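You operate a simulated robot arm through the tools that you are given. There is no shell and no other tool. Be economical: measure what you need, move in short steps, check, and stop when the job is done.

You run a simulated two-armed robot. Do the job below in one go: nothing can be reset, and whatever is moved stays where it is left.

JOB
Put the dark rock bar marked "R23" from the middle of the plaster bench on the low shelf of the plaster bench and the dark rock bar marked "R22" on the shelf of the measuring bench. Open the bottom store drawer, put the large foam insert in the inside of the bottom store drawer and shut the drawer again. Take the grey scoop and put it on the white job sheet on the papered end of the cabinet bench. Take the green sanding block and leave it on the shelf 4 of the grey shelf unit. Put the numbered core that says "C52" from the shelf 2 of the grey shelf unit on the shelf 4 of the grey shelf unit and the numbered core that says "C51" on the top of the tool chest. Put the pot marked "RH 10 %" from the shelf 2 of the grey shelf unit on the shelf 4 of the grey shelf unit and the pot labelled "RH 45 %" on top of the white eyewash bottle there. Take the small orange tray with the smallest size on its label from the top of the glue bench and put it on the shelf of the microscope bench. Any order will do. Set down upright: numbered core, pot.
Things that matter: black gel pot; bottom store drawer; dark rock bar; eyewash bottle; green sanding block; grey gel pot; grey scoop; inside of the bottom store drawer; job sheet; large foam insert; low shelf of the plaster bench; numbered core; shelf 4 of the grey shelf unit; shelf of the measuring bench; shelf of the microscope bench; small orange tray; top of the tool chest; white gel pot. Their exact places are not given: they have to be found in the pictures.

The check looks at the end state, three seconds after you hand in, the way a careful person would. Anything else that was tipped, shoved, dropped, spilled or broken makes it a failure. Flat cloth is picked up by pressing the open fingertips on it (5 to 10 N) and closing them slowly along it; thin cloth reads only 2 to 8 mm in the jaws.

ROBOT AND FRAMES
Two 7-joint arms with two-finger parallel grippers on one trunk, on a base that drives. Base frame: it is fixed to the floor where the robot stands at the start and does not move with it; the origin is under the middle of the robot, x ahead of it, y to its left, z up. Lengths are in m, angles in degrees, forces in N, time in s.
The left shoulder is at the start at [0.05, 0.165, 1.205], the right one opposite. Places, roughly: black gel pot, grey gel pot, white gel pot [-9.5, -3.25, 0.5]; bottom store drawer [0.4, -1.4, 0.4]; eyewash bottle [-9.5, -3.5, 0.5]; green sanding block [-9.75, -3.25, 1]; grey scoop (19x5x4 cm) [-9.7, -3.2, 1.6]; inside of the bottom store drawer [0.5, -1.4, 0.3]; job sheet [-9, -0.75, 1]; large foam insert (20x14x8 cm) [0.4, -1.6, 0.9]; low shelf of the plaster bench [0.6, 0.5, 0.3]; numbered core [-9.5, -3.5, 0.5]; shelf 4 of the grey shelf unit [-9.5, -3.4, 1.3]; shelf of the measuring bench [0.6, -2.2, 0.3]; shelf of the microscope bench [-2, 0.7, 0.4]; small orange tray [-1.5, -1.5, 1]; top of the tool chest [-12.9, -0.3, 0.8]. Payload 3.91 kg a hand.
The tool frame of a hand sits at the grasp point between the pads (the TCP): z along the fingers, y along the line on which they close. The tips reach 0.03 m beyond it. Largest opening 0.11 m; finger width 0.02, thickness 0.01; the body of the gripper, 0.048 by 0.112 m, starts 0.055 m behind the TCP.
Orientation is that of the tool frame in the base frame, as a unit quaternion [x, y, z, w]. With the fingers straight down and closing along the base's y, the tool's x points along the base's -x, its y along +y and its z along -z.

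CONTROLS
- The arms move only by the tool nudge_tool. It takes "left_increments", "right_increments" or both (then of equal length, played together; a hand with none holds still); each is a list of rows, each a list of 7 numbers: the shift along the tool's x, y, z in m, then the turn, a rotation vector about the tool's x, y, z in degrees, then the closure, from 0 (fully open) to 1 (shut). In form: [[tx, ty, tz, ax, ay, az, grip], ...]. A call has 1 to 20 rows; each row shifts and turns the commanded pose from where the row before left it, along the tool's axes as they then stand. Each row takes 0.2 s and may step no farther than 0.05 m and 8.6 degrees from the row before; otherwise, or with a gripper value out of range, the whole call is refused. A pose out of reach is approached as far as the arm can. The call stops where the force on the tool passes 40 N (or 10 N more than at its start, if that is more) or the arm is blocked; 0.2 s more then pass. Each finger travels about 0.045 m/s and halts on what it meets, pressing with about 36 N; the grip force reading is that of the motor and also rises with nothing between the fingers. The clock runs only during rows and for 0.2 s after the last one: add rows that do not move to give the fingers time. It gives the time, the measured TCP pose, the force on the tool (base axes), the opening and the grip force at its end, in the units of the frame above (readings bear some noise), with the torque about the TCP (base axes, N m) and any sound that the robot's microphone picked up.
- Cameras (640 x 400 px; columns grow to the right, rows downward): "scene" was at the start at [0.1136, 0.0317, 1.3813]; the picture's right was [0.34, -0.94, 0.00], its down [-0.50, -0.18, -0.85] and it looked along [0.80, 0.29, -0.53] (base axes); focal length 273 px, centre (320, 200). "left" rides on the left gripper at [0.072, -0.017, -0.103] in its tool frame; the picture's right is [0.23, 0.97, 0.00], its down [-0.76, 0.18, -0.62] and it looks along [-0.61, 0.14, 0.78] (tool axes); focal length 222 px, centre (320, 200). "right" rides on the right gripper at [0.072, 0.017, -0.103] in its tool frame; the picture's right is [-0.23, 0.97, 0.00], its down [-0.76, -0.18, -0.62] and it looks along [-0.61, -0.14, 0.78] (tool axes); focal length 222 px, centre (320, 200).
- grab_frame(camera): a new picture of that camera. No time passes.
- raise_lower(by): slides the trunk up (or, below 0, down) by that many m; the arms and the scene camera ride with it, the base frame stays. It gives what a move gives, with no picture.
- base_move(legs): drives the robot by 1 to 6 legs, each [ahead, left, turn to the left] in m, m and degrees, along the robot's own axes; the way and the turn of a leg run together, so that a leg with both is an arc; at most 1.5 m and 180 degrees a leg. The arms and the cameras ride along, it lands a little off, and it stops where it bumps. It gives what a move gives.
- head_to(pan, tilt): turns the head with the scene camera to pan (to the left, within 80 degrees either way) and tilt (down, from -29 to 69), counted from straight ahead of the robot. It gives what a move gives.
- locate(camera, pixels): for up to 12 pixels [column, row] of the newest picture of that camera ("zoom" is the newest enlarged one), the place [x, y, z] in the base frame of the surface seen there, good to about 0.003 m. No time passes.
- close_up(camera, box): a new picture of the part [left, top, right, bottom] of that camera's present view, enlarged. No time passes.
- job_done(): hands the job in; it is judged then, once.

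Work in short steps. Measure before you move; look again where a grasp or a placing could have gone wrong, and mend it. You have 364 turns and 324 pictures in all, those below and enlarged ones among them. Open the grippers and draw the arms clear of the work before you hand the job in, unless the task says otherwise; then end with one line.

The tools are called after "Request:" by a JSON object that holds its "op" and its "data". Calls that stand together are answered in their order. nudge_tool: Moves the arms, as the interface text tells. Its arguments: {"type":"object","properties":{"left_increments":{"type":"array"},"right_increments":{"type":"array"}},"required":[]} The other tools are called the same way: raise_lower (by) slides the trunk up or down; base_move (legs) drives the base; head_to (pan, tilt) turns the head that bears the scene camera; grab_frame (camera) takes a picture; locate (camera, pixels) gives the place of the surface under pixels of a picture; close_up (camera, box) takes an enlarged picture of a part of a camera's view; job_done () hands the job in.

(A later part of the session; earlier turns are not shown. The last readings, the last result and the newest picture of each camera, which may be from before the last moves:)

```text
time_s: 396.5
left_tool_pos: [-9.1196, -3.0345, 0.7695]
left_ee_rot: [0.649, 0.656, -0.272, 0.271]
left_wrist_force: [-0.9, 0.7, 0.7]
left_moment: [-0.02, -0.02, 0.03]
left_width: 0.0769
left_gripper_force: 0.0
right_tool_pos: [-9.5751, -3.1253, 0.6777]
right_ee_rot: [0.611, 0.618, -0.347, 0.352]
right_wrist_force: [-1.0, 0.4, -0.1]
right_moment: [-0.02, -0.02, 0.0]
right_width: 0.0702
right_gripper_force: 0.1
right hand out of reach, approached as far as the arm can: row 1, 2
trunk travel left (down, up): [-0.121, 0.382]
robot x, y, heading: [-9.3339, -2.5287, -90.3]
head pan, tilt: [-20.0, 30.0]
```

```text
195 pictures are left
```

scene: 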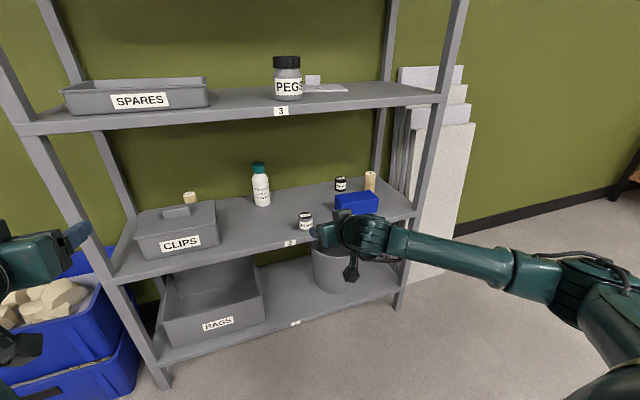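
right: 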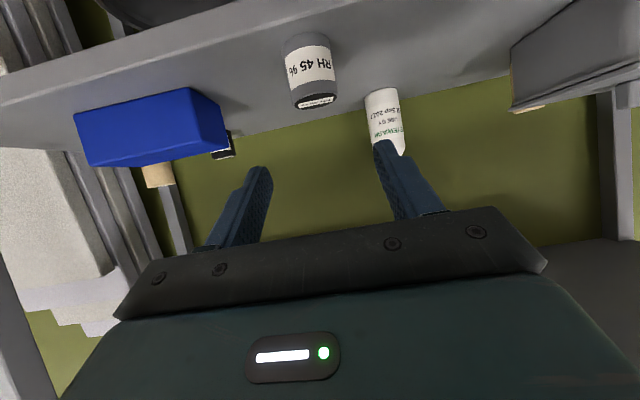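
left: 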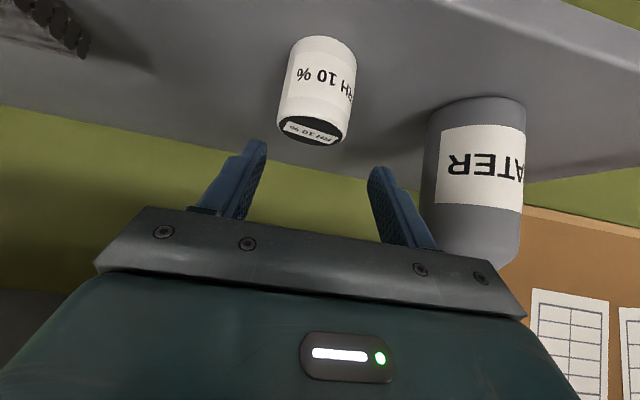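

Lowering by the trunk instead: −0.043 brings the TCP to z≈0.635.

Request:
{"op": "raise_lower", "data": {"by": -0.043}}

Request:
{"op": "nudge_tool", "data": {"right_increments": [[0, 0, 0.03, 0, 0, 0, 0.36], [0, 0, 0.03, 0, 0, 0, 0.36], [0, 0, 0, 0, 0, 0, 0.36]]}}

Request:
{"op": "grab_frame", "data": {"camera": "right"}}

```text
time_s: 397.4
left_tool_pos: [-9.1215, -3.0307, 0.7473]
left_ee_rot: [0.648, 0.651, -0.278, 0.282]
left_wrist_force: [0.2, -0.2, -0.3]
left_moment: [-0.02, -0.02, 0.0]
left_width: 0.077
left_gripper_force: 0.0
right_tool_pos: [-9.5777, -3.1193, 0.645]
right_ee_rot: [0.609, 0.615, -0.349, 0.358]
right_wrist_force: [-0.1, 0.0, -0.5]
right_moment: [0.0, -0.03, -0.02]
right_width: 0.0702
right_gripper_force: 0.0
trunk travel left (down, up): [-0.078, 0.425]
robot x, y, heading: [-9.3352, -2.5244, -90.1]
head pan, tilt: [-20.0, 30.0]
```

```text
time_s: 398.2
left_tool_pos: [-9.1231, -3.047, 0.7461]
left_ee_rot: [0.642, 0.648, -0.29, 0.287]
left_wrist_force: [0.1, -0.2, 0.8]
left_moment: [0.0, 0.0, -0.02]
left_width: 0.0769
left_gripper_force: 0.1
right_tool_pos: [-9.5757, -3.1818, 0.5888]
right_ee_rot: [0.613, 0.621, -0.341, 0.348]
right_wrist_force: [0.0, -0.1, -0.6]
right_moment: [-0.01, -0.03, -0.01]
right_width: 0.0704
right_gripper_force: 0.1
trunk travel left (down, up): [-0.078, 0.425]
robot x, y, heading: [-9.3388, -2.527, -90.1]
head pan, tilt: [-20.0, 30.0]
```

```text
194 pictures are left
```

right: 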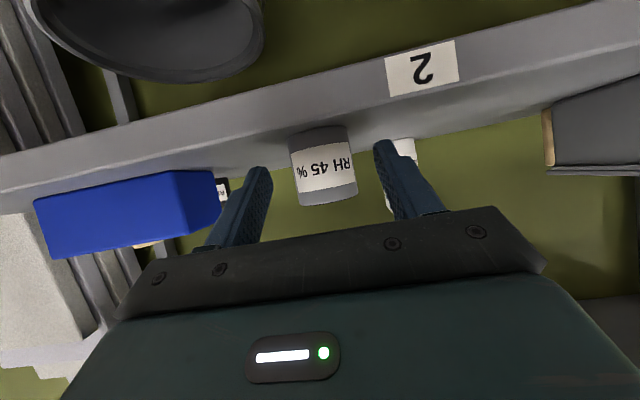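

Now at z 0.589. I move the base 0.033 ahead so the pot sits between the pads, then close.

Request:
{"op": "base_move", "data": {"legs": [[0.034, 0, 0]]}}

Request:
{"op": "nudge_tool", "data": {"right_increments": [[0, 0, 0, 0, 0, 0, 0.6], [0, 0, 0, 0, 0, 0, 0.8], [0, 0, 0, 0, 0, 0, 0.8], [0, 0, 0, 0, 0, 0, 0.8]]}}

Request:
{"op": "grab_frame", "data": {"camera": "right"}}

```text
time_s: 399.1
left_tool_pos: [-9.1209, -3.0827, 0.7412]
left_ee_rot: [0.643, 0.651, -0.287, 0.283]
left_wrist_force: [-0.5, -0.1, 0.3]
left_moment: [-0.02, 0.0, 0.01]
left_width: 0.077
left_gripper_force: 0.1
right_tool_pos: [-9.574, -3.2149, 0.5868]
right_ee_rot: [0.614, 0.623, -0.339, 0.345]
right_wrist_force: [0.7, 0.6, -0.4]
right_moment: [-0.02, 0.0, -0.01]
right_width: 0.0703
right_gripper_force: 0.0
trunk travel left (down, up): [-0.078, 0.425]
robot x, y, heading: [-9.3397, -2.5588, -90.2]
head pan, tilt: [-20.0, 30.0]
```

```text
time_s: 400.1
left_tool_pos: [-9.121, -3.0719, 0.7555]
left_ee_rot: [0.64, 0.648, -0.294, 0.291]
left_wrist_force: [-0.2, 0.0, -0.8]
left_moment: [0.03, -0.01, -0.01]
left_width: 0.0771
left_gripper_force: 0.0
right_tool_pos: [-9.5756, -3.2091, 0.6049]
right_ee_rot: [0.61, 0.619, -0.346, 0.352]
right_wrist_force: [0.3, 0.5, 1.1]
right_moment: [0.06, 0.02, -0.02]
right_width: 0.0448
right_gripper_force: 35.9
trunk travel left (down, up): [-0.078, 0.425]
robot x, y, heading: [-9.3358, -2.5593, -90.0]
head pan, tilt: [-20.0, 30.0]
```

```text
193 pictures are left
```

right: 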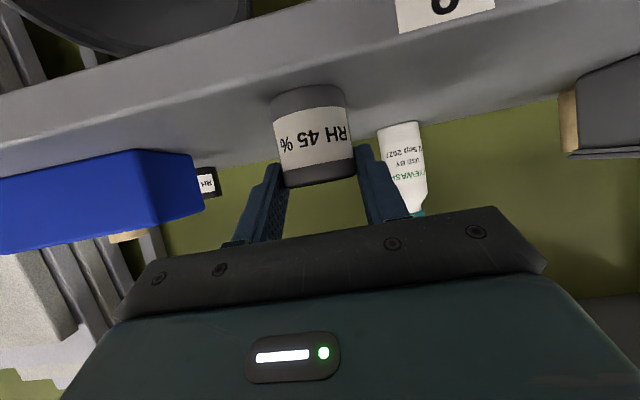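

The hand rose slightly while closing (arms were resting on the base). I raise the trunk 0.06 to free them, then measure the pot in the hand.

Request:
{"op": "raise_lower", "data": {"by": 0.1}}

Request:
{"op": "head_to", "data": {"pan": -20, "tilt": 35}}

Request:
{"op": "grab_frame", "data": {"camera": "scene"}}

Request:
{"op": "grab_frame", "data": {"camera": "right"}}

```text
time_s: 401.4
left_tool_pos: [-9.1203, -3.0732, 0.8538]
left_ee_rot: [0.641, 0.647, -0.294, 0.29]
left_wrist_force: [0.1, 0.3, 0.0]
left_moment: [0.0, 0.0, -0.02]
left_width: 0.077
left_gripper_force: 0.1
right_tool_pos: [-9.5753, -3.2097, 0.703]
right_ee_rot: [0.611, 0.619, -0.346, 0.351]
right_wrist_force: [0.2, 0.2, -0.9]
right_moment: [-0.02, 0.01, 0.0]
right_width: 0.0446
right_gripper_force: 35.7
trunk travel left (down, up): [-0.178, 0.325]
robot x, y, heading: [-9.3389, -2.561, -90.5]
head pan, tilt: [-20.0, 30.0]
```

```text
time_s: 402.0
left_tool_pos: [-9.1207, -3.0723, 0.8545]
left_ee_rot: [0.64, 0.648, -0.293, 0.29]
left_wrist_force: [0.2, 0.4, 0.9]
left_moment: [-0.01, 0.0, 0.0]
left_width: 0.077
left_gripper_force: 0.0
right_tool_pos: [-9.5738, -3.2094, 0.7033]
right_ee_rot: [0.611, 0.619, -0.347, 0.351]
right_wrist_force: [-0.5, -0.1, -0.5]
right_moment: [-0.02, -0.01, 0.06]
right_width: 0.0448
right_gripper_force: 36.2
trunk travel left (down, up): [-0.178, 0.325]
robot x, y, heading: [-9.3362, -2.5611, -90.2]
head pan, tilt: [-20.0, 35.0]
```

```text
192 pictures are left
```

scene: 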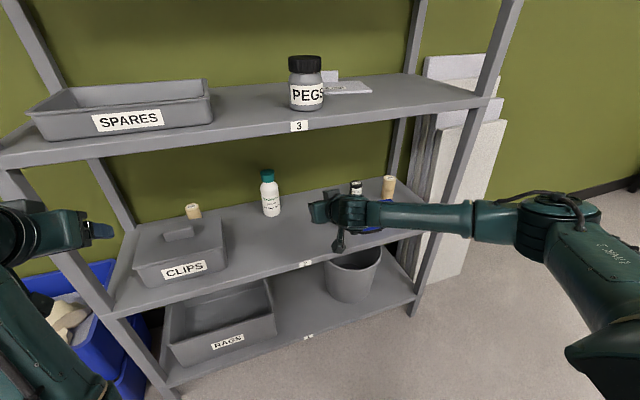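

```text
191 pictures are left
```

right: 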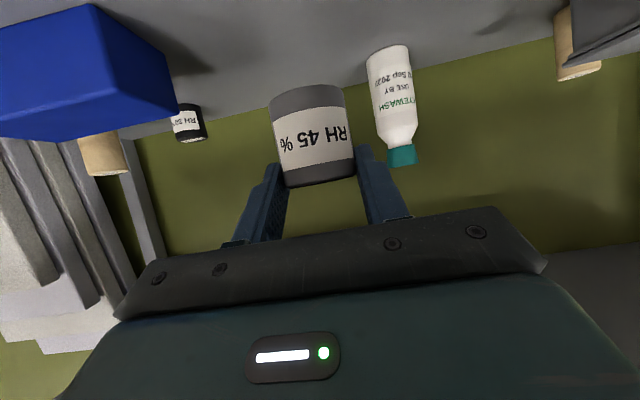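

I locate the pot's bottom and top rims in the right view.

Request:
{"op": "locate", "data": {"camera": "right", "pixels": [[308, 93], [308, 100], [310, 140], [315, 175], [320, 184], [275, 140], [350, 140]]}}

```text
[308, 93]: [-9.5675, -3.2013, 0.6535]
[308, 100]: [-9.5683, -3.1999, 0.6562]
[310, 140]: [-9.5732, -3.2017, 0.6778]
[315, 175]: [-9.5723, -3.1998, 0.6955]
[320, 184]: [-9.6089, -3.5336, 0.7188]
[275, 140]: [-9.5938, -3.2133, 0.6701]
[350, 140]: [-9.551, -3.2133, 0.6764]
```

Pot is upright: bottom = TCP − 0.0515, centre 13 mm ahead of the TCP. I check the underside of shelf 3's lip and the bottle cap again.

Request:
{"op": "close_up", "data": {"camera": "scene", "box": [220, 100, 348, 230]}}

Request:
{"op": "locate", "data": {"camera": "zoom", "pixels": [[150, 120], [150, 130], [150, 138], [150, 145], [150, 152], [150, 160], [150, 213], [150, 222], [130, 230], [172, 230], [150, 245], [230, 105]]}}

```text
3.08 times, centred on (284, 165) of scene
```

zoom: 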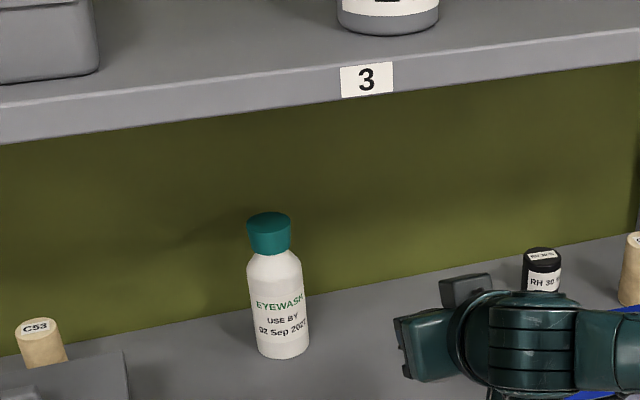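

```text
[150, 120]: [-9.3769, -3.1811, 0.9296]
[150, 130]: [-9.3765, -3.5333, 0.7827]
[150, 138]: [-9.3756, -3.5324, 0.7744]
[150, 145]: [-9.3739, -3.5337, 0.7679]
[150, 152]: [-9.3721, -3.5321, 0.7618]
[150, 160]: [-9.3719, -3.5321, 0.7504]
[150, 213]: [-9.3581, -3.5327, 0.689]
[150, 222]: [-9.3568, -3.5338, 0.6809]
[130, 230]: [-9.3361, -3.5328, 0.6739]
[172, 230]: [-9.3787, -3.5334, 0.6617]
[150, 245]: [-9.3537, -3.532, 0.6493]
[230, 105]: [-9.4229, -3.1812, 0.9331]
```

Lip underside ≈0.926. I refine the cap's position.

Request:
{"op": "locate", "data": {"camera": "zoom", "pixels": [[268, 216], [268, 222], [268, 228], [250, 240], [288, 240], [270, 240], [252, 222], [285, 222], [270, 248]]}}

```text
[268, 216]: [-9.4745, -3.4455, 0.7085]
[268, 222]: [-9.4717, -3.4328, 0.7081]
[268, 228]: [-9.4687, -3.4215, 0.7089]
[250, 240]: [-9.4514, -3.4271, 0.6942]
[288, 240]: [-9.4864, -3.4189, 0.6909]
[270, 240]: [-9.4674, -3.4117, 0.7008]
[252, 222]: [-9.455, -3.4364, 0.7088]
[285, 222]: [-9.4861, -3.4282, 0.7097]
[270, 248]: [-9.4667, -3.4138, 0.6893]
```

Cap centre (−9.4705,−3.431), top 0.709. I move the left hand outward, raise the trunk 0.067, then strafe left 0.10.

Request:
{"op": "nudge_tool", "data": {"left_increments": [[0, 0.04, 0, 0, 0, 0, 0.3], [0, 0.04, 0, 0, 0, 0, 0.3], [0, 0.04, 0, 0, 0, 0, 0.3], [0, 0.03, 0, 0, 0, 0, 0.3], [0, 0, 0, 0, 0, 0, 0.3]]}}

Request:
{"op": "raise_lower", "data": {"by": 0.067}}

Request:
{"op": "base_move", "data": {"legs": [[0, 0.101, 0]]}}

```text
time_s: 403.2
left_tool_pos: [-8.969, -3.0725, 0.8533]
left_ee_rot: [0.639, 0.648, -0.294, 0.291]
left_wrist_force: [-0.2, 0.4, -0.4]
left_moment: [-0.01, 0.0, -0.02]
left_width: 0.077
left_gripper_force: 0.0
right_tool_pos: [-9.5746, -3.2096, 0.7041]
right_ee_rot: [0.611, 0.619, -0.347, 0.352]
right_wrist_force: [0.4, -0.7, -0.7]
right_moment: [0.02, -0.01, 0.03]
right_width: 0.0446
right_gripper_force: 35.6
trunk travel left (down, up): [-0.178, 0.325]
robot x, y, heading: [-9.3344, -2.5571, -90.5]
head pan, tilt: [-20.0, 35.0]
```

```text
time_s: 404.3
left_tool_pos: [-8.9698, -3.0722, 0.9204]
left_ee_rot: [0.64, 0.648, -0.293, 0.29]
left_wrist_force: [0.0, 0.0, 0.3]
left_moment: [0.01, -0.01, -0.03]
left_width: 0.0767
left_gripper_force: 0.2
right_tool_pos: [-9.5746, -3.2098, 0.7699]
right_ee_rot: [0.611, 0.619, -0.346, 0.351]
right_wrist_force: [-0.2, -1.0, -1.3]
right_moment: [-0.02, 0.01, 0.02]
right_width: 0.0445
right_gripper_force: 36.3
trunk travel left (down, up): [-0.245, 0.258]
robot x, y, heading: [-9.3375, -2.5549, -90.3]
head pan, tilt: [-20.0, 35.0]
```

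```text
time_s: 405.4
left_tool_pos: [-8.8681, -3.072, 0.9197]
left_ee_rot: [0.639, 0.649, -0.293, 0.291]
left_wrist_force: [-0.5, 0.9, 0.4]
left_moment: [0.04, -0.03, -0.02]
left_width: 0.077
left_gripper_force: 0.1
right_tool_pos: [-9.4736, -3.21, 0.7705]
right_ee_rot: [0.61, 0.62, -0.346, 0.352]
right_wrist_force: [0.5, 0.2, 0.1]
right_moment: [0.01, -0.01, -0.01]
right_width: 0.0449
right_gripper_force: 36.4
trunk travel left (down, up): [-0.245, 0.258]
robot x, y, heading: [-9.2345, -2.559, -89.8]
head pan, tilt: [-20.0, 35.0]
```

In line. Drive 0.15 ahead and check.

Request:
{"op": "base_move", "data": {"legs": [[0.15, 0, 0]]}}

Request:
{"op": "grab_frame", "data": {"camera": "right"}}

Request:
{"op": "grab_frame", "data": {"camera": "scene"}}

```text
time_s: 406.8
left_tool_pos: [-8.8673, -3.219, 0.9202]
left_ee_rot: [0.639, 0.65, -0.293, 0.29]
left_wrist_force: [-0.6, -0.4, -0.6]
left_moment: [0.03, 0.02, -0.03]
left_width: 0.077
left_gripper_force: 0.1
right_tool_pos: [-9.4717, -3.3589, 0.7698]
right_ee_rot: [0.61, 0.621, -0.345, 0.351]
right_wrist_force: [0.2, 0.2, -0.4]
right_moment: [0.0, -0.02, -0.02]
right_width: 0.0447
right_gripper_force: 36.4
trunk travel left (down, up): [-0.245, 0.258]
robot x, y, heading: [-9.2338, -2.7066, -90.2]
head pan, tilt: [-20.0, 35.0]
```

```text
189 pictures are left
```

right: 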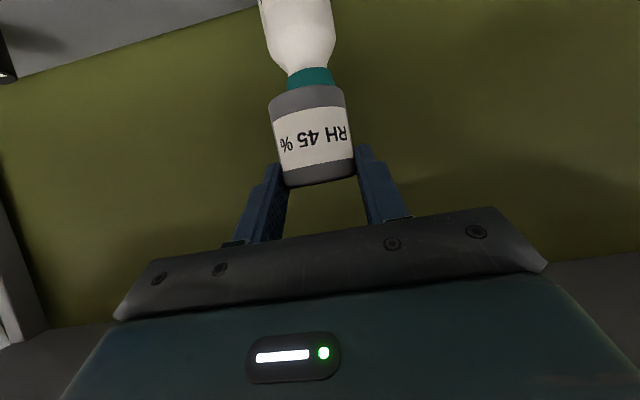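

```text
188 pictures are left
```

scene: 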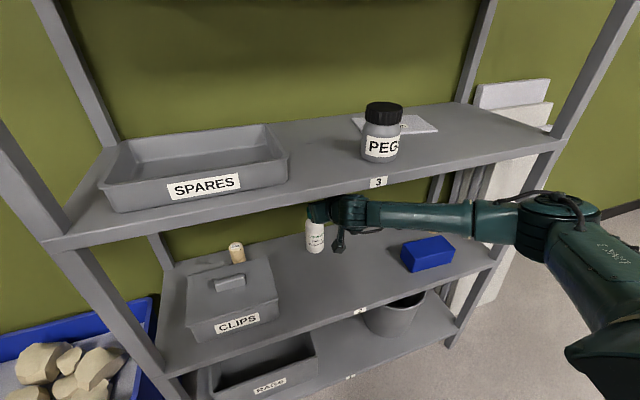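

I measure pot bottom rim and cap in this view.

Request:
{"op": "locate", "data": {"camera": "right", "pixels": [[308, 94], [310, 78], [292, 78], [328, 74], [276, 130], [350, 130], [310, 130], [309, 88], [308, 72]]}}

```text
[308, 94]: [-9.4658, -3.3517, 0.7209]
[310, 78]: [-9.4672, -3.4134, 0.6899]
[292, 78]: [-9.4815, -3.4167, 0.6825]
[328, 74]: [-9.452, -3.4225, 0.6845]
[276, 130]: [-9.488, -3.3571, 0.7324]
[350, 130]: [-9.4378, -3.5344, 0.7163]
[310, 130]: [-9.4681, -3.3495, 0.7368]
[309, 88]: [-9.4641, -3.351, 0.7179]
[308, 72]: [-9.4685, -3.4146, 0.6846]
```

Pot is ~8 mm above cap level and centred in x. Base 0.055 ahead.

Request:
{"op": "base_move", "data": {"legs": [[0.055, 0, 0]]}}

Request:
{"op": "grab_frame", "data": {"camera": "right"}}

```text
time_s: 407.8
left_tool_pos: [-8.8663, -3.274, 0.9189]
left_ee_rot: [0.638, 0.65, -0.292, 0.291]
left_wrist_force: [-0.5, -0.3, 0.9]
left_moment: [-0.01, -0.02, -0.01]
left_width: 0.0771
left_gripper_force: 0.0
right_tool_pos: [-9.4714, -3.4156, 0.7651]
right_ee_rot: [0.609, 0.623, -0.342, 0.352]
right_wrist_force: [-0.1, -0.3, 0.1]
right_moment: [0.01, 0.03, 0.01]
right_width: 0.0447
right_gripper_force: 36.0
trunk travel left (down, up): [-0.245, 0.258]
robot x, y, heading: [-9.2329, -2.7659, -90.0]
head pan, tilt: [-20.0, 35.0]
```

```text
187 pictures are left
```

right: 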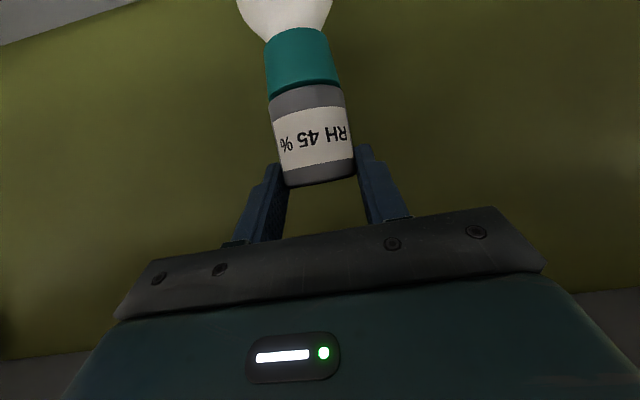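

TCP y −3.4156, z 0.765: pot centre within 3 mm of the cap axis. Lower via trunk by 4 mm.

Request:
{"op": "raise_lower", "data": {"by": -0.005}}

Request:
{"op": "locate", "data": {"camera": "right", "pixels": [[305, 60], [270, 60], [336, 60], [308, 90], [310, 130], [276, 130], [345, 125], [303, 40]]}}

Request:
{"op": "grab_frame", "data": {"camera": "scene"}}

```text
time_s: 408.3
left_tool_pos: [-8.8658, -3.2741, 0.9163]
left_ee_rot: [0.639, 0.65, -0.293, 0.29]
left_wrist_force: [0.2, -0.5, 0.0]
left_moment: [-0.01, -0.01, -0.02]
left_width: 0.0773
left_gripper_force: 0.1
right_tool_pos: [-9.4714, -3.4135, 0.7627]
right_ee_rot: [0.61, 0.621, -0.345, 0.352]
right_wrist_force: [-0.6, -0.9, -0.2]
right_moment: [0.01, 0.04, -0.02]
right_width: 0.0446
right_gripper_force: 35.6
trunk travel left (down, up): [-0.24, 0.263]
robot x, y, heading: [-9.235, -2.7601, -90.0]
head pan, tilt: [-20.0, 35.0]
```

```text
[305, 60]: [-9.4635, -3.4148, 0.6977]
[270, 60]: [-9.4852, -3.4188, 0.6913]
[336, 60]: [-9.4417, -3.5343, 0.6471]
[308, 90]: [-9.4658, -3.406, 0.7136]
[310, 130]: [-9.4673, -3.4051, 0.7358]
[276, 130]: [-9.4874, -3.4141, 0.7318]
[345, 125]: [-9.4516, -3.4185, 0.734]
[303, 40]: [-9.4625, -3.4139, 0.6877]
```

```text
186 pictures are left
```

scene: 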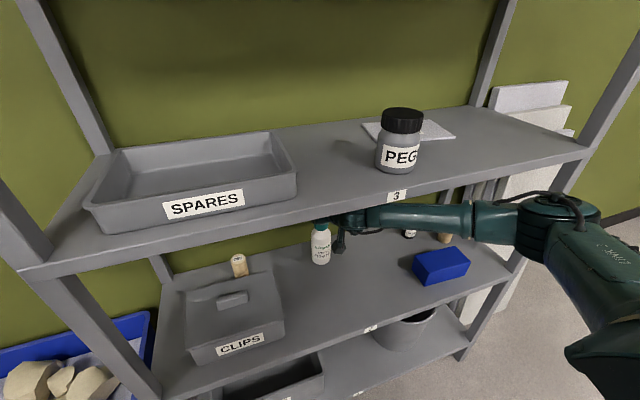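

Pot centre is ~5 mm short of the cap axis. Nudge 5 mm ahead, 2 mm down, and read the force.

Request:
{"op": "nudge_tool", "data": {"right_increments": [[-0.0023, 0, 0.004, 0, 0, 0, 0.8], [0, 0, 0, 0, 0, 0, 0.8], [0.0013, 0, 0.0007, 0, 0, 0, 0.8], [0, 0, 0, 0, 0, 0, 0.8]]}}

Request:
{"op": "grab_frame", "data": {"camera": "right"}}

Request:
{"op": "locate", "data": {"camera": "right", "pixels": [[305, 65], [275, 65], [335, 65], [308, 92], [310, 130], [276, 130], [345, 125]]}}

```text
time_s: 409.3
left_tool_pos: [-8.8647, -3.2738, 0.9145]
left_ee_rot: [0.638, 0.65, -0.293, 0.291]
left_wrist_force: [0.5, -0.2, -0.1]
left_moment: [-0.01, -0.02, 0.02]
left_width: 0.0771
left_gripper_force: 0.0
right_tool_pos: [-9.4708, -3.4187, 0.7619]
right_ee_rot: [0.61, 0.621, -0.345, 0.352]
right_wrist_force: [-0.2, 0.7, 0.4]
right_moment: [-0.01, 0.01, -0.03]
right_width: 0.0446
right_gripper_force: 36.6
trunk travel left (down, up): [-0.24, 0.263]
robot x, y, heading: [-9.2327, -2.761, -89.7]
head pan, tilt: [-20.0, 35.0]
```

```text
185 pictures are left
```

right: 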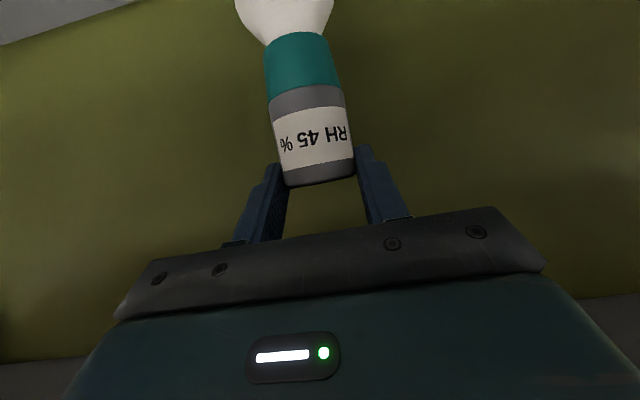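

```text
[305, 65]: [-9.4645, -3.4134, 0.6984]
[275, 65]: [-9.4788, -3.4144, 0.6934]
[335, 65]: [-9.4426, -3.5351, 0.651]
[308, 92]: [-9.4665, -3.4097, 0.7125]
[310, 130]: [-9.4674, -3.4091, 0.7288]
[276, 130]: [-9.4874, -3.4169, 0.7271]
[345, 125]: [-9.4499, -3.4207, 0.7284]
```

Centred in x and y. Lower in sub-millimetre steps until contact.

Request:
{"op": "nudge_tool", "data": {"right_increments": [[0.0009, 0, 0.0005, 0, 0, 0, 0.8], [0, 0, 0, 0, 0, 0, 0.8], [0.0009, 0, 0.0005, 0, 0, 0, 0.8], [0, 0, 0, 0, 0, 0, 0.8]]}}

```text
time_s: 410.3
left_tool_pos: [-8.8644, -3.2731, 0.9157]
left_ee_rot: [0.638, 0.65, -0.294, 0.291]
left_wrist_force: [0.2, -0.5, -0.3]
left_moment: [-0.02, 0.05, -0.01]
left_width: 0.077
left_gripper_force: 0.2
right_tool_pos: [-9.4705, -3.4191, 0.7626]
right_ee_rot: [0.609, 0.621, -0.345, 0.352]
right_wrist_force: [-2.4, -1.4, 9.5]
right_moment: [-0.16, 0.11, -0.02]
right_width: 0.0446
right_gripper_force: 36.6
trunk travel left (down, up): [-0.24, 0.263]
robot x, y, heading: [-9.2326, -2.7636, -90.1]
head pan, tilt: [-20.0, 35.0]
```

Contact (9.5 N). I ease up slightly, then open slowly.

Request:
{"op": "nudge_tool", "data": {"right_increments": [[-0.0006, 0, -0.0004, 0, 0, 0, 0.8], [0, 0, 0, 0, 0, 0, 0.57], [0, 0, 0, 0, 0, 0, 0.5], [0, 0, 0, 0, 0, 0, 0.42], [0, 0, 0, 0, 0, 0, 0.42]]}}

Request:
{"op": "grab_frame", "data": {"camera": "right"}}

```text
time_s: 411.5
left_tool_pos: [-8.8657, -3.2739, 0.9141]
left_ee_rot: [0.638, 0.65, -0.292, 0.291]
left_wrist_force: [0.1, -0.2, 0.1]
left_moment: [-0.04, -0.03, -0.01]
left_width: 0.0771
left_gripper_force: 0.2
right_tool_pos: [-9.4707, -3.4193, 0.7599]
right_ee_rot: [0.61, 0.622, -0.344, 0.351]
right_wrist_force: [0.5, 0.2, -0.1]
right_moment: [-0.01, 0.03, -0.01]
right_width: 0.0637
right_gripper_force: 0.0
trunk travel left (down, up): [-0.24, 0.263]
robot x, y, heading: [-9.2366, -2.7645, -90.1]
head pan, tilt: [-20.0, 35.0]
```

```text
184 pictures are left
```

right: 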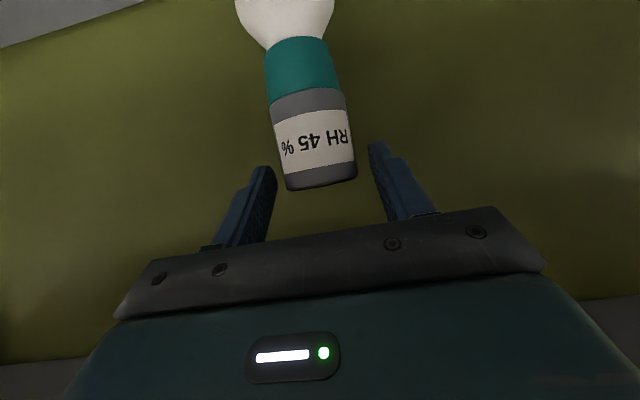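

The pot stands on the cap. I open wider and withdraw horizontally.

Request:
{"op": "nudge_tool", "data": {"right_increments": [[0, 0, 0, 0, 0, 0, 0.2], [0, 0, 0, 0, 0, 0, 0.2], [0.0125, 0, -0.0217, 0, 0, 0, 0.2], [0.0125, 0, -0.0217, 0, 0, 0, 0.2], [0, 0, 0, 0, 0, 0, 0.2]]}}

Request:
{"op": "base_move", "data": {"legs": [[-0.3, 0, 0]]}}

Request:
{"op": "head_to", "data": {"pan": -10, "tilt": 30}}

Request:
{"op": "grab_frame", "data": {"camera": "scene"}}

```text
time_s: 412.7
left_tool_pos: [-8.8652, -3.273, 0.917]
left_ee_rot: [0.638, 0.65, -0.293, 0.291]
left_wrist_force: [0.5, -0.5, 0.4]
left_moment: [0.02, 0.02, 0.01]
left_width: 0.0769
left_gripper_force: 0.0
right_tool_pos: [-9.4767, -3.4011, 0.7604]
right_ee_rot: [0.609, 0.625, -0.337, 0.354]
right_wrist_force: [-0.2, 0.6, 0.1]
right_moment: [-0.05, 0.02, -0.04]
right_width: 0.0881
right_gripper_force: 0.0
right hand out of reach, approached as far as the arm can: row 3, 4
trunk travel left (down, up): [-0.24, 0.263]
robot x, y, heading: [-9.2374, -2.7616, -90.1]
head pan, tilt: [-20.0, 35.0]
```

```text
time_s: 414.8
left_tool_pos: [-8.8697, -2.9737, 0.9164]
left_ee_rot: [0.641, 0.648, -0.294, 0.29]
left_wrist_force: [-0.2, -0.2, -0.1]
left_moment: [-0.05, -0.04, -0.03]
left_width: 0.077
left_gripper_force: 0.0
right_tool_pos: [-9.4802, -3.0956, 0.76]
right_ee_rot: [0.611, 0.623, -0.337, 0.352]
right_wrist_force: [0.3, -0.1, 1.0]
right_moment: [0.0, -0.01, 0.02]
right_width: 0.088
right_gripper_force: 0.2
trunk travel left (down, up): [-0.24, 0.263]
robot x, y, heading: [-9.2394, -2.4582, -90.6]
head pan, tilt: [-20.0, 35.0]
```

```text
time_s: 415.5
left_tool_pos: [-8.8684, -2.9737, 0.916]
left_ee_rot: [0.64, 0.648, -0.294, 0.291]
left_wrist_force: [0.3, 0.8, -1.1]
left_moment: [-0.01, -0.01, -0.01]
left_width: 0.077
left_gripper_force: 0.2
right_tool_pos: [-9.4801, -3.0967, 0.7596]
right_ee_rot: [0.611, 0.623, -0.338, 0.353]
right_wrist_force: [0.1, 0.0, 0.7]
right_moment: [0.0, 0.0, -0.02]
right_width: 0.088
right_gripper_force: 0.1
trunk travel left (down, up): [-0.24, 0.263]
robot x, y, heading: [-9.2341, -2.458, -90.1]
head pan, tilt: [-10.0, 30.0]
```

```text
183 pictures are left
```

scene: 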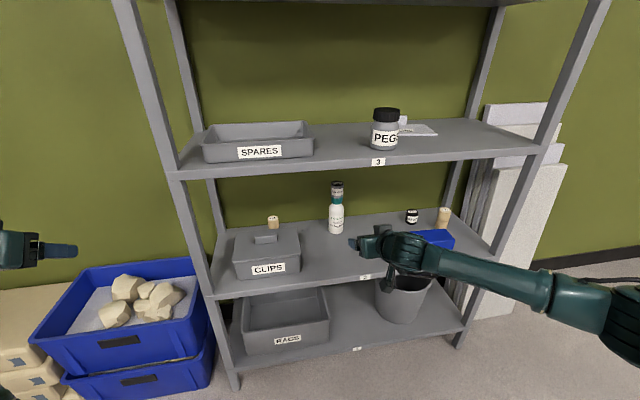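

RH45 stands on the eyewash bottle. Next C51: I lower the trunk 0.12, set the right hand back to 45°, and strafe right.

Request:
{"op": "base_move", "data": {"legs": [[-0.05, -0.4, 0]]}}

Request:
{"op": "raise_lower", "data": {"by": -0.12}}

Request:
{"op": "nudge_tool", "data": {"right_increments": [[0, 0, 0, 0, 6.75, 0, 0.2], [0, 0, 0, 0, 6.75, 0, 0.2], [-0.0046, 0, -0.033, 0, 0, 0, 0.34], [-0.0046, 0, -0.033, 0, 0, 0, 0.34], [0, 0, 0, 0, 0, 0, 0.34]], "left_increments": [[0.01, 0, 0.01, 0, 0, 0, 0.3], [0.01, 0, 0.01, 0, 0, 0, 0.3], [0.005, 0, 0.005, 0, 0, 0, 0.3], [0, 0, 0, 0, 0, 0, 0.3], [0, 0, 0, 0, 0, 0, 0.3]]}}

Request:
{"op": "grab_frame", "data": {"camera": "scene"}}

```text
time_s: 418.0
left_tool_pos: [-9.2612, -2.9224, 0.9148]
left_ee_rot: [0.639, 0.649, -0.293, 0.29]
left_wrist_force: [-0.1, 0.0, 0.3]
left_moment: [0.05, 0.01, 0.01]
left_width: 0.0771
left_gripper_force: 0.1
right_tool_pos: [-9.874, -3.046, 0.7606]
right_ee_rot: [0.611, 0.623, -0.338, 0.354]
right_wrist_force: [0.2, -0.8, -0.4]
right_moment: [0.02, 0.0, -0.01]
right_width: 0.0882
right_gripper_force: 0.1
trunk travel left (down, up): [-0.24, 0.263]
robot x, y, heading: [-9.6259, -2.4072, -90.1]
head pan, tilt: [-10.0, 30.0]
```

```text
time_s: 419.5
left_tool_pos: [-9.2632, -2.9221, 0.7944]
left_ee_rot: [0.64, 0.648, -0.294, 0.29]
left_wrist_force: [0.1, 0.5, 0.0]
left_moment: [-0.02, 0.0, -0.01]
left_width: 0.077
left_gripper_force: 0.2
right_tool_pos: [-9.874, -3.0458, 0.6407]
right_ee_rot: [0.611, 0.623, -0.337, 0.353]
right_wrist_force: [0.3, 0.2, 0.7]
right_moment: [0.01, -0.02, 0.0]
right_width: 0.0883
right_gripper_force: 0.0
trunk travel left (down, up): [-0.12, 0.383]
robot x, y, heading: [-9.6321, -2.4123, -90.5]
head pan, tilt: [-10.0, 30.0]
```

```text
time_s: 420.7
left_tool_pos: [-9.262, -2.925, 0.7603]
left_ee_rot: [0.64, 0.648, -0.294, 0.29]
left_wrist_force: [0.3, 0.2, 0.0]
left_moment: [0.01, 0.0, 0.0]
left_width: 0.0772
left_gripper_force: 0.1
right_tool_pos: [-9.8741, -3.0052, 0.6927]
right_ee_rot: [0.647, 0.659, -0.265, 0.277]
right_wrist_force: [0.5, -0.2, 0.0]
right_moment: [0.02, -0.01, 0.01]
right_width: 0.0725
right_gripper_force: 0.1
trunk travel left (down, up): [-0.12, 0.383]
robot x, y, heading: [-9.6277, -2.4121, -90.5]
head pan, tilt: [-10.0, 30.0]
```

```text
182 pictures are left
```

scene: 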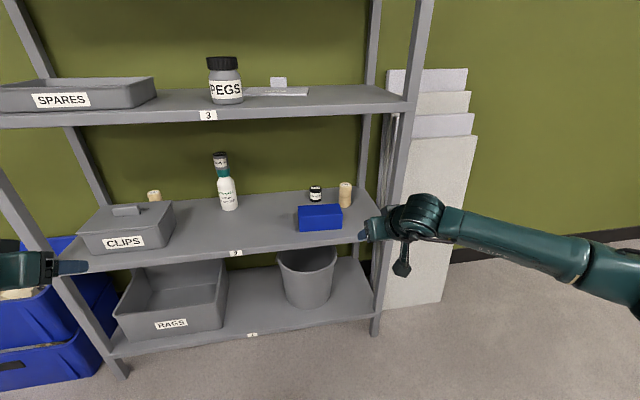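

I check the forearm against the right post before driving in.

Request:
{"op": "close_up", "data": {"camera": "scene", "box": [290, 160, 450, 260]}}

Request:
{"op": "locate", "data": {"camera": "scene", "pixels": [[425, 215], [450, 225], [480, 235], [530, 250], [580, 265], [388, 200], [380, 240], [345, 184], [338, 195], [352, 195], [345, 203], [343, 215]]}}

```text
4.00 times, centred on (370, 210) of scene
```

zoom: 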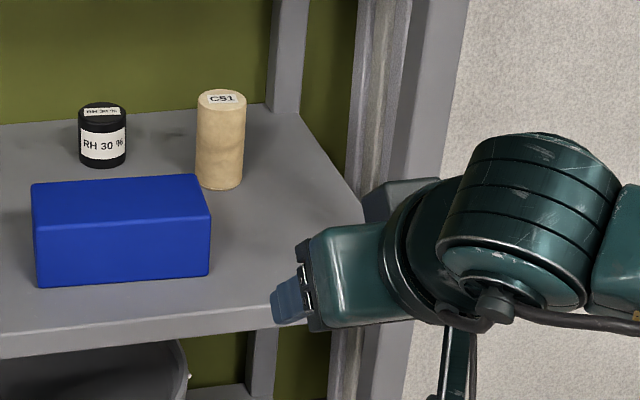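

```text
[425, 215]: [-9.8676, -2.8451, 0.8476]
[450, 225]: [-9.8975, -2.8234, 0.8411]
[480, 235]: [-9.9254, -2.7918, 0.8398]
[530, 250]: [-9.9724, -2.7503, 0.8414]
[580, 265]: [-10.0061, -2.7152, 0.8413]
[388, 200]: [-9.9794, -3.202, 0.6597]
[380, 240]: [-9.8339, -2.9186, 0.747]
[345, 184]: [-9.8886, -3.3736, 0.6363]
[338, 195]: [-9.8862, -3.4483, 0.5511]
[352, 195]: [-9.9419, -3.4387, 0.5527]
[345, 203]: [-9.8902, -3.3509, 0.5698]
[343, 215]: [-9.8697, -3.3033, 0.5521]
```

The right forearm would brush the right post. Better: take C51 with the left hand (coming from the left) and keep the right free for the scoop. I check the boards leaning at the wall and bring the hands into place.

Request:
{"op": "locate", "data": {"camera": "scene", "pixels": [[430, 160], [400, 295], [470, 140], [440, 290], [395, 75], [465, 75], [600, 300]]}}

Request:
{"op": "nudge_tool", "data": {"right_increments": [[0.0198, 0, -0.0368, 0, 0, 0, 0.2], [0.0198, 0, -0.0368, 0, 0, 0, 0.2], [0.0198, 0, -0.0368, 0, 0, 0, 0.2], [0.0198, 0, -0.0368, 0, 0, 0, 0.2], [0, 0, 0, 0, 0, 0, 0.2]], "left_increments": [[0.012, -0.0375, 0.012, 0, 0, 0, 0.2], [0.012, -0.0375, 0.012, 0, 0, 0, 0.2], [0.012, -0.0375, 0.012, 0, 0, 0, 0.2], [0.012, -0.0375, 0.012, 0, 0, 0, 0.2], [0, 0, 0, 0, 0, 0, 0.34]]}}

```text
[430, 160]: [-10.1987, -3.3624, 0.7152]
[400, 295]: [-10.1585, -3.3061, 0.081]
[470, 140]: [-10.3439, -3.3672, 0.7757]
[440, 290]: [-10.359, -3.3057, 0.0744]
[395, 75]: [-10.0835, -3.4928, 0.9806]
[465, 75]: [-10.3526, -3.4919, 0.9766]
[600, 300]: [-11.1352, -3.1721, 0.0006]
```

```text
time_s: 421.9
left_tool_pos: [-9.4073, -2.9336, 0.695]
left_ee_rot: [0.638, 0.648, -0.292, 0.296]
left_wrist_force: [-0.9, 0.1, 0.2]
left_moment: [0.01, 0.01, 0.02]
left_width: 0.0727
left_gripper_force: 0.0
right_tool_pos: [-9.8779, -2.8491, 0.7404]
right_ee_rot: [0.646, 0.661, -0.264, 0.277]
right_wrist_force: [0.3, -0.2, 0.4]
right_moment: [0.04, 0.03, 0.0]
right_width: 0.0881
right_gripper_force: 0.1
trunk travel left (down, up): [-0.12, 0.383]
robot x, y, heading: [-9.6251, -2.4095, -90.5]
head pan, tilt: [-10.0, 30.0]
```

Boards are behind y −3.30: no conflict. Strafe right 0.482, then 0.34 ahead.

Request:
{"op": "base_move", "data": {"legs": [[0, -0.482, 0.4], [0.34, 0, 0]]}}

Request:
{"op": "grab_frame", "data": {"camera": "left"}}

Request:
{"op": "grab_frame", "data": {"camera": "scene"}}

```text
time_s: 426.6
left_tool_pos: [-9.8947, -3.2704, 0.6918]
left_ee_rot: [0.641, 0.647, -0.29, 0.293]
left_wrist_force: [0.1, 0.3, 0.0]
left_moment: [-0.01, -0.02, 0.0]
left_width: 0.0727
left_gripper_force: 0.0
right_tool_pos: [-10.3642, -3.1836, 0.74]
right_ee_rot: [0.649, 0.659, -0.265, 0.275]
right_wrist_force: [0.9, 0.2, -0.2]
right_moment: [-0.03, 0.01, 0.01]
right_width: 0.0879
right_gripper_force: 0.0
trunk travel left (down, up): [-0.12, 0.383]
robot x, y, heading: [-10.1153, -2.7452, -90.8]
head pan, tilt: [-10.0, 30.0]
```

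```text
180 pictures are left
```

left: 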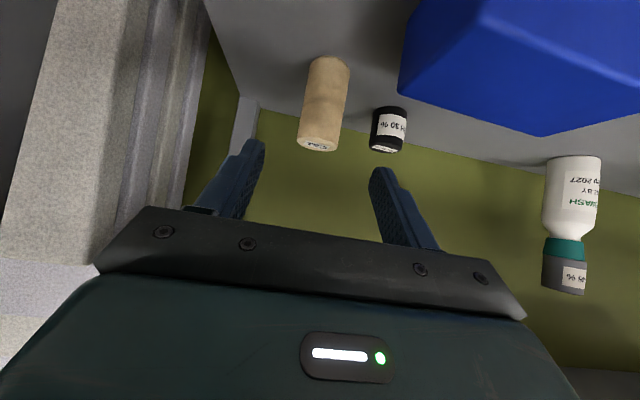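

```text
179 pictures are left
```

scene: 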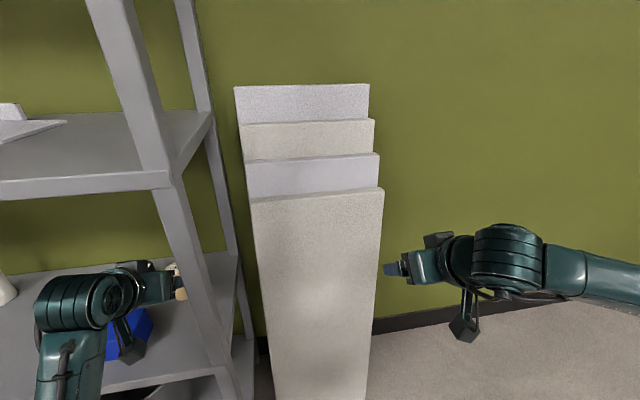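

Shift 5 mm left and advance 0.09 of 0.12 to check.

Request:
{"op": "nudge_tool", "data": {"left_increments": [[0, 0.0058, 0.03, 0, 0, 0, 0.34], [0, 0, 0.03, 0, 0, 0, 0.34], [0, 0, 0.03, 0, 0, 0, 0.34], [0, 0, 0, 0, 0, 0, 0.34]]}}

Request:
{"op": "grab_frame", "data": {"camera": "left"}}

Request:
{"op": "locate", "data": {"camera": "left", "pixels": [[320, 110], [300, 110], [340, 110]]}}

```text
time_s: 427.6
left_tool_pos: [-9.8896, -3.3359, 0.6335]
left_ee_rot: [0.641, 0.646, -0.29, 0.295]
left_wrist_force: [-0.3, -0.4, 0.4]
left_moment: [0.01, -0.03, -0.01]
left_width: 0.0726
left_gripper_force: 0.0
right_tool_pos: [-10.3648, -3.1829, 0.7396]
right_ee_rot: [0.648, 0.658, -0.264, 0.277]
right_wrist_force: [-0.1, 0.6, -0.7]
right_moment: [-0.01, 0.01, -0.04]
right_width: 0.0878
right_gripper_force: 0.0
trunk travel left (down, up): [-0.12, 0.383]
robot x, y, heading: [-10.1115, -2.7432, -90.4]
head pan, tilt: [-10.0, 30.0]
```

```text
178 pictures are left
```

left: 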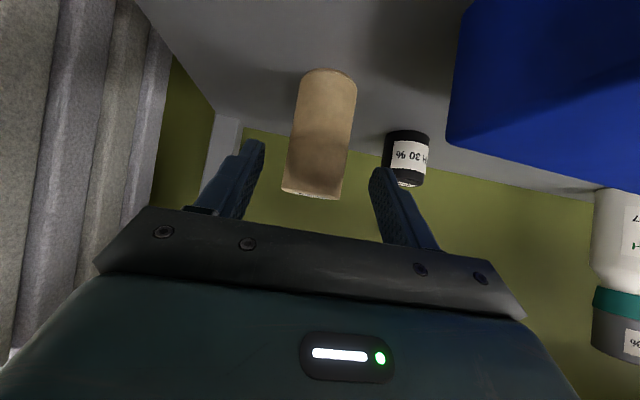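

```text
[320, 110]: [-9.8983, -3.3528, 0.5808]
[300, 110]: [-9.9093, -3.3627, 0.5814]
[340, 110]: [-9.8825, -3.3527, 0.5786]
```

Advance 0.038 and close on C51.

Request:
{"op": "nudge_tool", "data": {"left_increments": [[0, 0, 0.019, 0, 0, 0, 0.34], [0, 0, 0.019, 0, 0, 0, 0.34], [0, 0, 0, 0, 0, 0, 0.34], [0, 0, 0, 0, 0, 0, 0.6], [0, 0, 0, 0, 0, 0, 0.8], [0, 0, 0, 0, 0, 0, 0.8]]}}

Request:
{"op": "grab_frame", "data": {"camera": "left"}}

```text
time_s: 428.9
left_tool_pos: [-9.8905, -3.3658, 0.6098]
left_ee_rot: [0.643, 0.645, -0.291, 0.294]
left_wrist_force: [-1.4, -1.1, -0.4]
left_moment: [-0.06, 0.09, 0.0]
left_width: 0.0439
left_gripper_force: 36.2
right_tool_pos: [-10.3649, -3.183, 0.7404]
right_ee_rot: [0.648, 0.658, -0.265, 0.278]
right_wrist_force: [0.0, 0.3, 1.0]
right_moment: [0.01, 0.0, -0.01]
right_width: 0.0878
right_gripper_force: 0.1
trunk travel left (down, up): [-0.12, 0.383]
robot x, y, heading: [-10.108, -2.745, -90.6]
head pan, tilt: [-10.0, 30.0]
```

```text
177 pictures are left
```

left: 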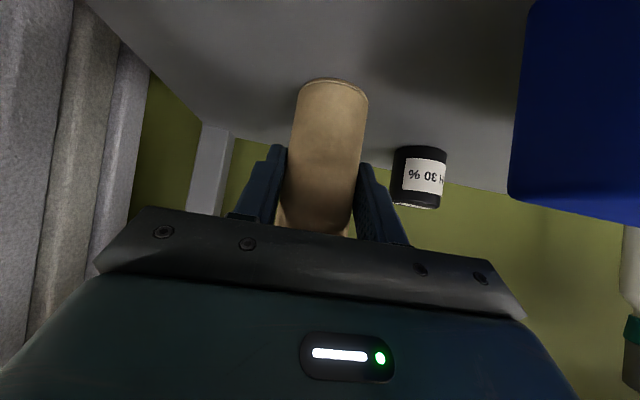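

C51 held. Lift 0.09 and back out.

Request:
{"op": "nudge_tool", "data": {"left_increments": [[-0.034, 0, -0.0295, 0, 0, 0, 0.8], [-0.034, 0, -0.0295, 0, 0, 0, 0.8], [0, 0, 0, 0, 0, 0, 0.8]]}}

Request:
{"op": "base_move", "data": {"legs": [[-0.38, 0, 0.5]]}}

Request:
{"op": "raise_lower", "data": {"by": 0.38}}

Request:
{"op": "grab_frame", "data": {"camera": "left"}}

```text
time_s: 429.8
left_tool_pos: [-9.8905, -3.3671, 0.6985]
left_ee_rot: [0.642, 0.645, -0.291, 0.294]
left_wrist_force: [-0.2, -0.8, -3.6]
left_moment: [0.04, 0.03, -0.01]
left_width: 0.0435
left_gripper_force: 36.2
right_tool_pos: [-10.3647, -3.1835, 0.7397]
right_ee_rot: [0.648, 0.659, -0.264, 0.277]
right_wrist_force: [-0.1, -0.6, 0.0]
right_moment: [0.04, -0.04, 0.0]
right_width: 0.0883
right_gripper_force: 0.1
trunk travel left (down, up): [-0.12, 0.383]
robot x, y, heading: [-10.1128, -2.7453, -90.6]
head pan, tilt: [-10.0, 30.0]
```

```text
time_s: 432.2
left_tool_pos: [-9.8822, -2.981, 0.6992]
left_ee_rot: [0.64, 0.648, -0.29, 0.295]
left_wrist_force: [-0.1, 0.2, -3.4]
left_moment: [0.02, -0.02, -0.02]
left_width: 0.0434
left_gripper_force: 35.6
right_tool_pos: [-10.3602, -2.7999, 0.7398]
right_ee_rot: [0.646, 0.661, -0.264, 0.277]
right_wrist_force: [0.0, -0.3, 0.0]
right_moment: [-0.03, 0.0, 0.01]
right_width: 0.088
right_gripper_force: 0.0
trunk travel left (down, up): [-0.12, 0.383]
robot x, y, heading: [-10.1126, -2.3558, -90.1]
head pan, tilt: [-10.0, 30.0]
```

```text
time_s: 435.9
left_tool_pos: [-9.8833, -2.9803, 1.0774]
left_ee_rot: [0.64, 0.648, -0.29, 0.295]
left_wrist_force: [0.1, 0.1, -3.6]
left_moment: [0.0, -0.04, 0.0]
left_width: 0.0436
left_gripper_force: 36.6
right_tool_pos: [-10.3607, -2.7997, 1.1197]
right_ee_rot: [0.646, 0.66, -0.263, 0.278]
right_wrist_force: [-0.4, 0.3, 1.6]
right_moment: [0.03, -0.02, -0.01]
right_width: 0.0881
right_gripper_force: 0.0
trunk travel left (down, up): [-0.5, 0.003]
robot x, y, heading: [-10.1095, -2.357, -90.2]
head pan, tilt: [-10.0, 30.0]
```

```text
176 pictures are left
```

left: 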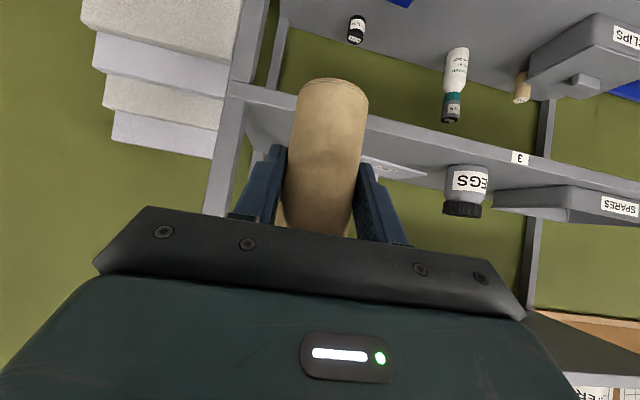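

Now the scoop with the right hand. I draw the left hand (C51) back, raise the right hand to about z 1.6.

Request:
{"op": "nudge_tool", "data": {"left_increments": [[0.028, 0, -0.032, 0, 0, 0, 0.8], [0.028, 0, -0.032, 0, 0, 0, 0.8], [0.028, 0, -0.032, 0, 0, 0, 0.8], [0.028, 0, -0.032, 0, 0, 0, 0.8], [0, 0, 0, 0, 0, 0, 0.8], [0, 0, 0, 0, 0, 0, 0.8], [0, 0, 0, 0, 0, 0, 0.8], [0, 0, 0, 0, 0, 0, 0.8], [0, 0, 0, 0, 0, 0, 0.8], [0, 0, 0, 0, 0, 0, 0.8], [0, 0, 0, 0, 0, 0, 0.8], [0, 0, 0, 0, 0, 0, 0.8]], "right_increments": [[-0.0398, 0, -0.0244, 0, 0, 0, 0.2], [-0.0398, 0, -0.0244, 0, 0, 0, 0.2], [-0.0398, 0, -0.0244, 0, 0, 0, 0.2], [-0.0398, 0, -0.0244, 0, 0, 0, 0.2], [-0.0398, 0, -0.0244, 0, 0, 0, 0.2], [-0.0398, 0, -0.0244, 0, 0, 0, 0.2], [-0.0398, 0, -0.0244, 0, 0, 0, 0.2], [-0.0398, 0, -0.0244, 0, 0, 0, 0.2], [-0.0398, 0, -0.0244, 0, 0, 0, 0.2], [-0.0398, 0, -0.0244, 0, 0, 0, 0.2], [-0.0398, 0, -0.0244, 0, 0, 0, 0.2], [0, 0, 0, 0, 0, 0, 0.2]]}}

```text
time_s: 438.4
left_tool_pos: [-9.8872, -2.8101, 1.079]
left_ee_rot: [0.64, 0.648, -0.289, 0.296]
left_wrist_force: [0.3, -0.4, -2.9]
left_moment: [0.03, 0.01, 0.02]
left_width: 0.0435
left_gripper_force: 35.8
right_tool_pos: [-10.3634, -2.9197, 1.6204]
right_ee_rot: [0.646, 0.661, -0.264, 0.278]
right_wrist_force: [-1.5, -0.2, 0.3]
right_moment: [-0.02, 0.01, 0.04]
right_width: 0.088
right_gripper_force: 0.2
trunk travel left (down, up): [-0.5, 0.003]
robot x, y, heading: [-10.1154, -2.3618, -90.0]
head pan, tilt: [-10.0, 30.0]
```

Reached z 1.62. Now pitch flatter by 15° and roll −90° so the fingers close in the vertical plane.

Request:
{"op": "nudge_tool", "data": {"right_increments": [[0, 0, 0, 0, -7.5, 0, 0.3], [0, 0, 0, 0, -7.5, 0, 0.5], [0, 0, 0, 0, 0, -8.2, 0.68], [0, 0, 0, 0, 0, -8.2, 0.68], [0, 0, 0, 0, 0, -8.2, 0.68], [0, 0, 0, 0, 0, -8.2, 0.68], [0, 0, 0, 0, 0, -8.2, 0.68], [0, 0, 0, 0, 0, -8.2, 0.68], [0, 0, 0, 0, 0, -8.2, 0.68], [0, 0, 0, 0, 0, -8.2, 0.68], [0, 0, 0, 0, 0, -8.2, 0.68], [0, 0, 0, 0, 0, -8.2, 0.68], [0, 0, 0, 0, 0, -8, 0.68], [0, 0, 0, 0, 0, 0, 0.68]]}}

Request:
{"op": "base_move", "data": {"legs": [[0, 0.63, 0]]}}

Request:
{"op": "head_to", "data": {"pan": -10, "tilt": 0}}

Request:
{"op": "grab_frame", "data": {"camera": "scene"}}

Request:
{"op": "grab_frame", "data": {"camera": "right"}}

```text
time_s: 441.4
left_tool_pos: [-9.8847, -2.8091, 1.079]
left_ee_rot: [0.64, 0.648, -0.289, 0.295]
left_wrist_force: [-0.5, -0.3, -2.8]
left_moment: [0.01, -0.04, -0.01]
left_width: 0.0433
left_gripper_force: 36.1
right_tool_pos: [-10.3552, -2.9053, 1.5759]
right_ee_rot: [0.414, 0.742, -0.463, 0.25]
right_wrist_force: [-0.5, -0.1, 0.7]
right_moment: [0.01, -0.01, 0.0]
right_width: 0.0353
right_gripper_force: 0.1
right hand out of reach, approached as far as the arm can: row 5, 6, 7, 8, 9, 10, 11, 12, 13
trunk travel left (down, up): [-0.5, 0.003]
robot x, y, heading: [-10.1093, -2.3577, -89.9]
head pan, tilt: [-10.0, 30.0]
```

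```text
time_s: 445.1
left_tool_pos: [-9.2276, -2.8002, 1.0793]
left_ee_rot: [0.634, 0.654, -0.286, 0.298]
left_wrist_force: [0.3, -0.1, -2.8]
left_moment: [0.03, -0.03, -0.04]
left_width: 0.0436
left_gripper_force: 36.2
right_tool_pos: [-9.6956, -2.9047, 1.576]
right_ee_rot: [0.408, 0.746, -0.461, 0.255]
right_wrist_force: [0.2, 0.8, -0.7]
right_moment: [0.01, 0.03, -0.02]
right_width: 0.0351
right_gripper_force: 0.0
trunk travel left (down, up): [-0.5, 0.003]
robot x, y, heading: [-9.4646, -2.3531, -89.0]
head pan, tilt: [-10.0, 30.0]
```

```text
time_s: 446.0
left_tool_pos: [-9.2293, -2.8, 1.0802]
left_ee_rot: [0.634, 0.654, -0.286, 0.298]
left_wrist_force: [0.1, 0.5, -3.6]
left_moment: [0.05, 0.04, 0.0]
left_width: 0.0434
left_gripper_force: 35.7
right_tool_pos: [-9.6975, -2.9038, 1.576]
right_ee_rot: [0.408, 0.745, -0.462, 0.255]
right_wrist_force: [-0.5, 0.4, 0.4]
right_moment: [-0.03, 0.0, 0.01]
right_width: 0.0351
right_gripper_force: 0.0
trunk travel left (down, up): [-0.5, 0.003]
robot x, y, heading: [-9.4615, -2.3576, -89.4]
head pan, tilt: [-10.0, 0.0]
```

```text
175 pictures are left
```

scene: 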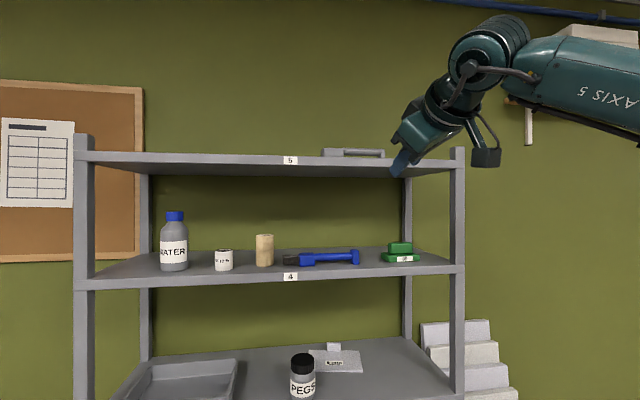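

```text
174 pictures are left
```

right: 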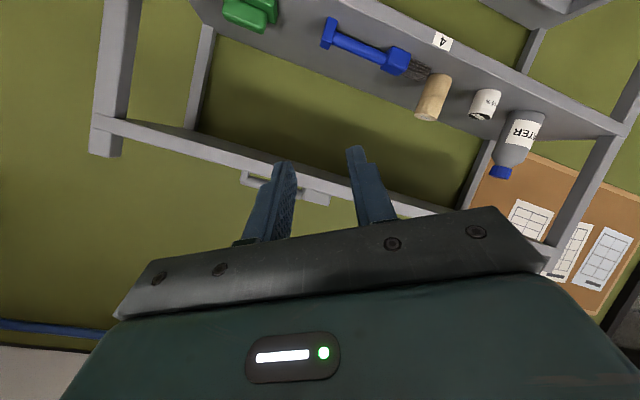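

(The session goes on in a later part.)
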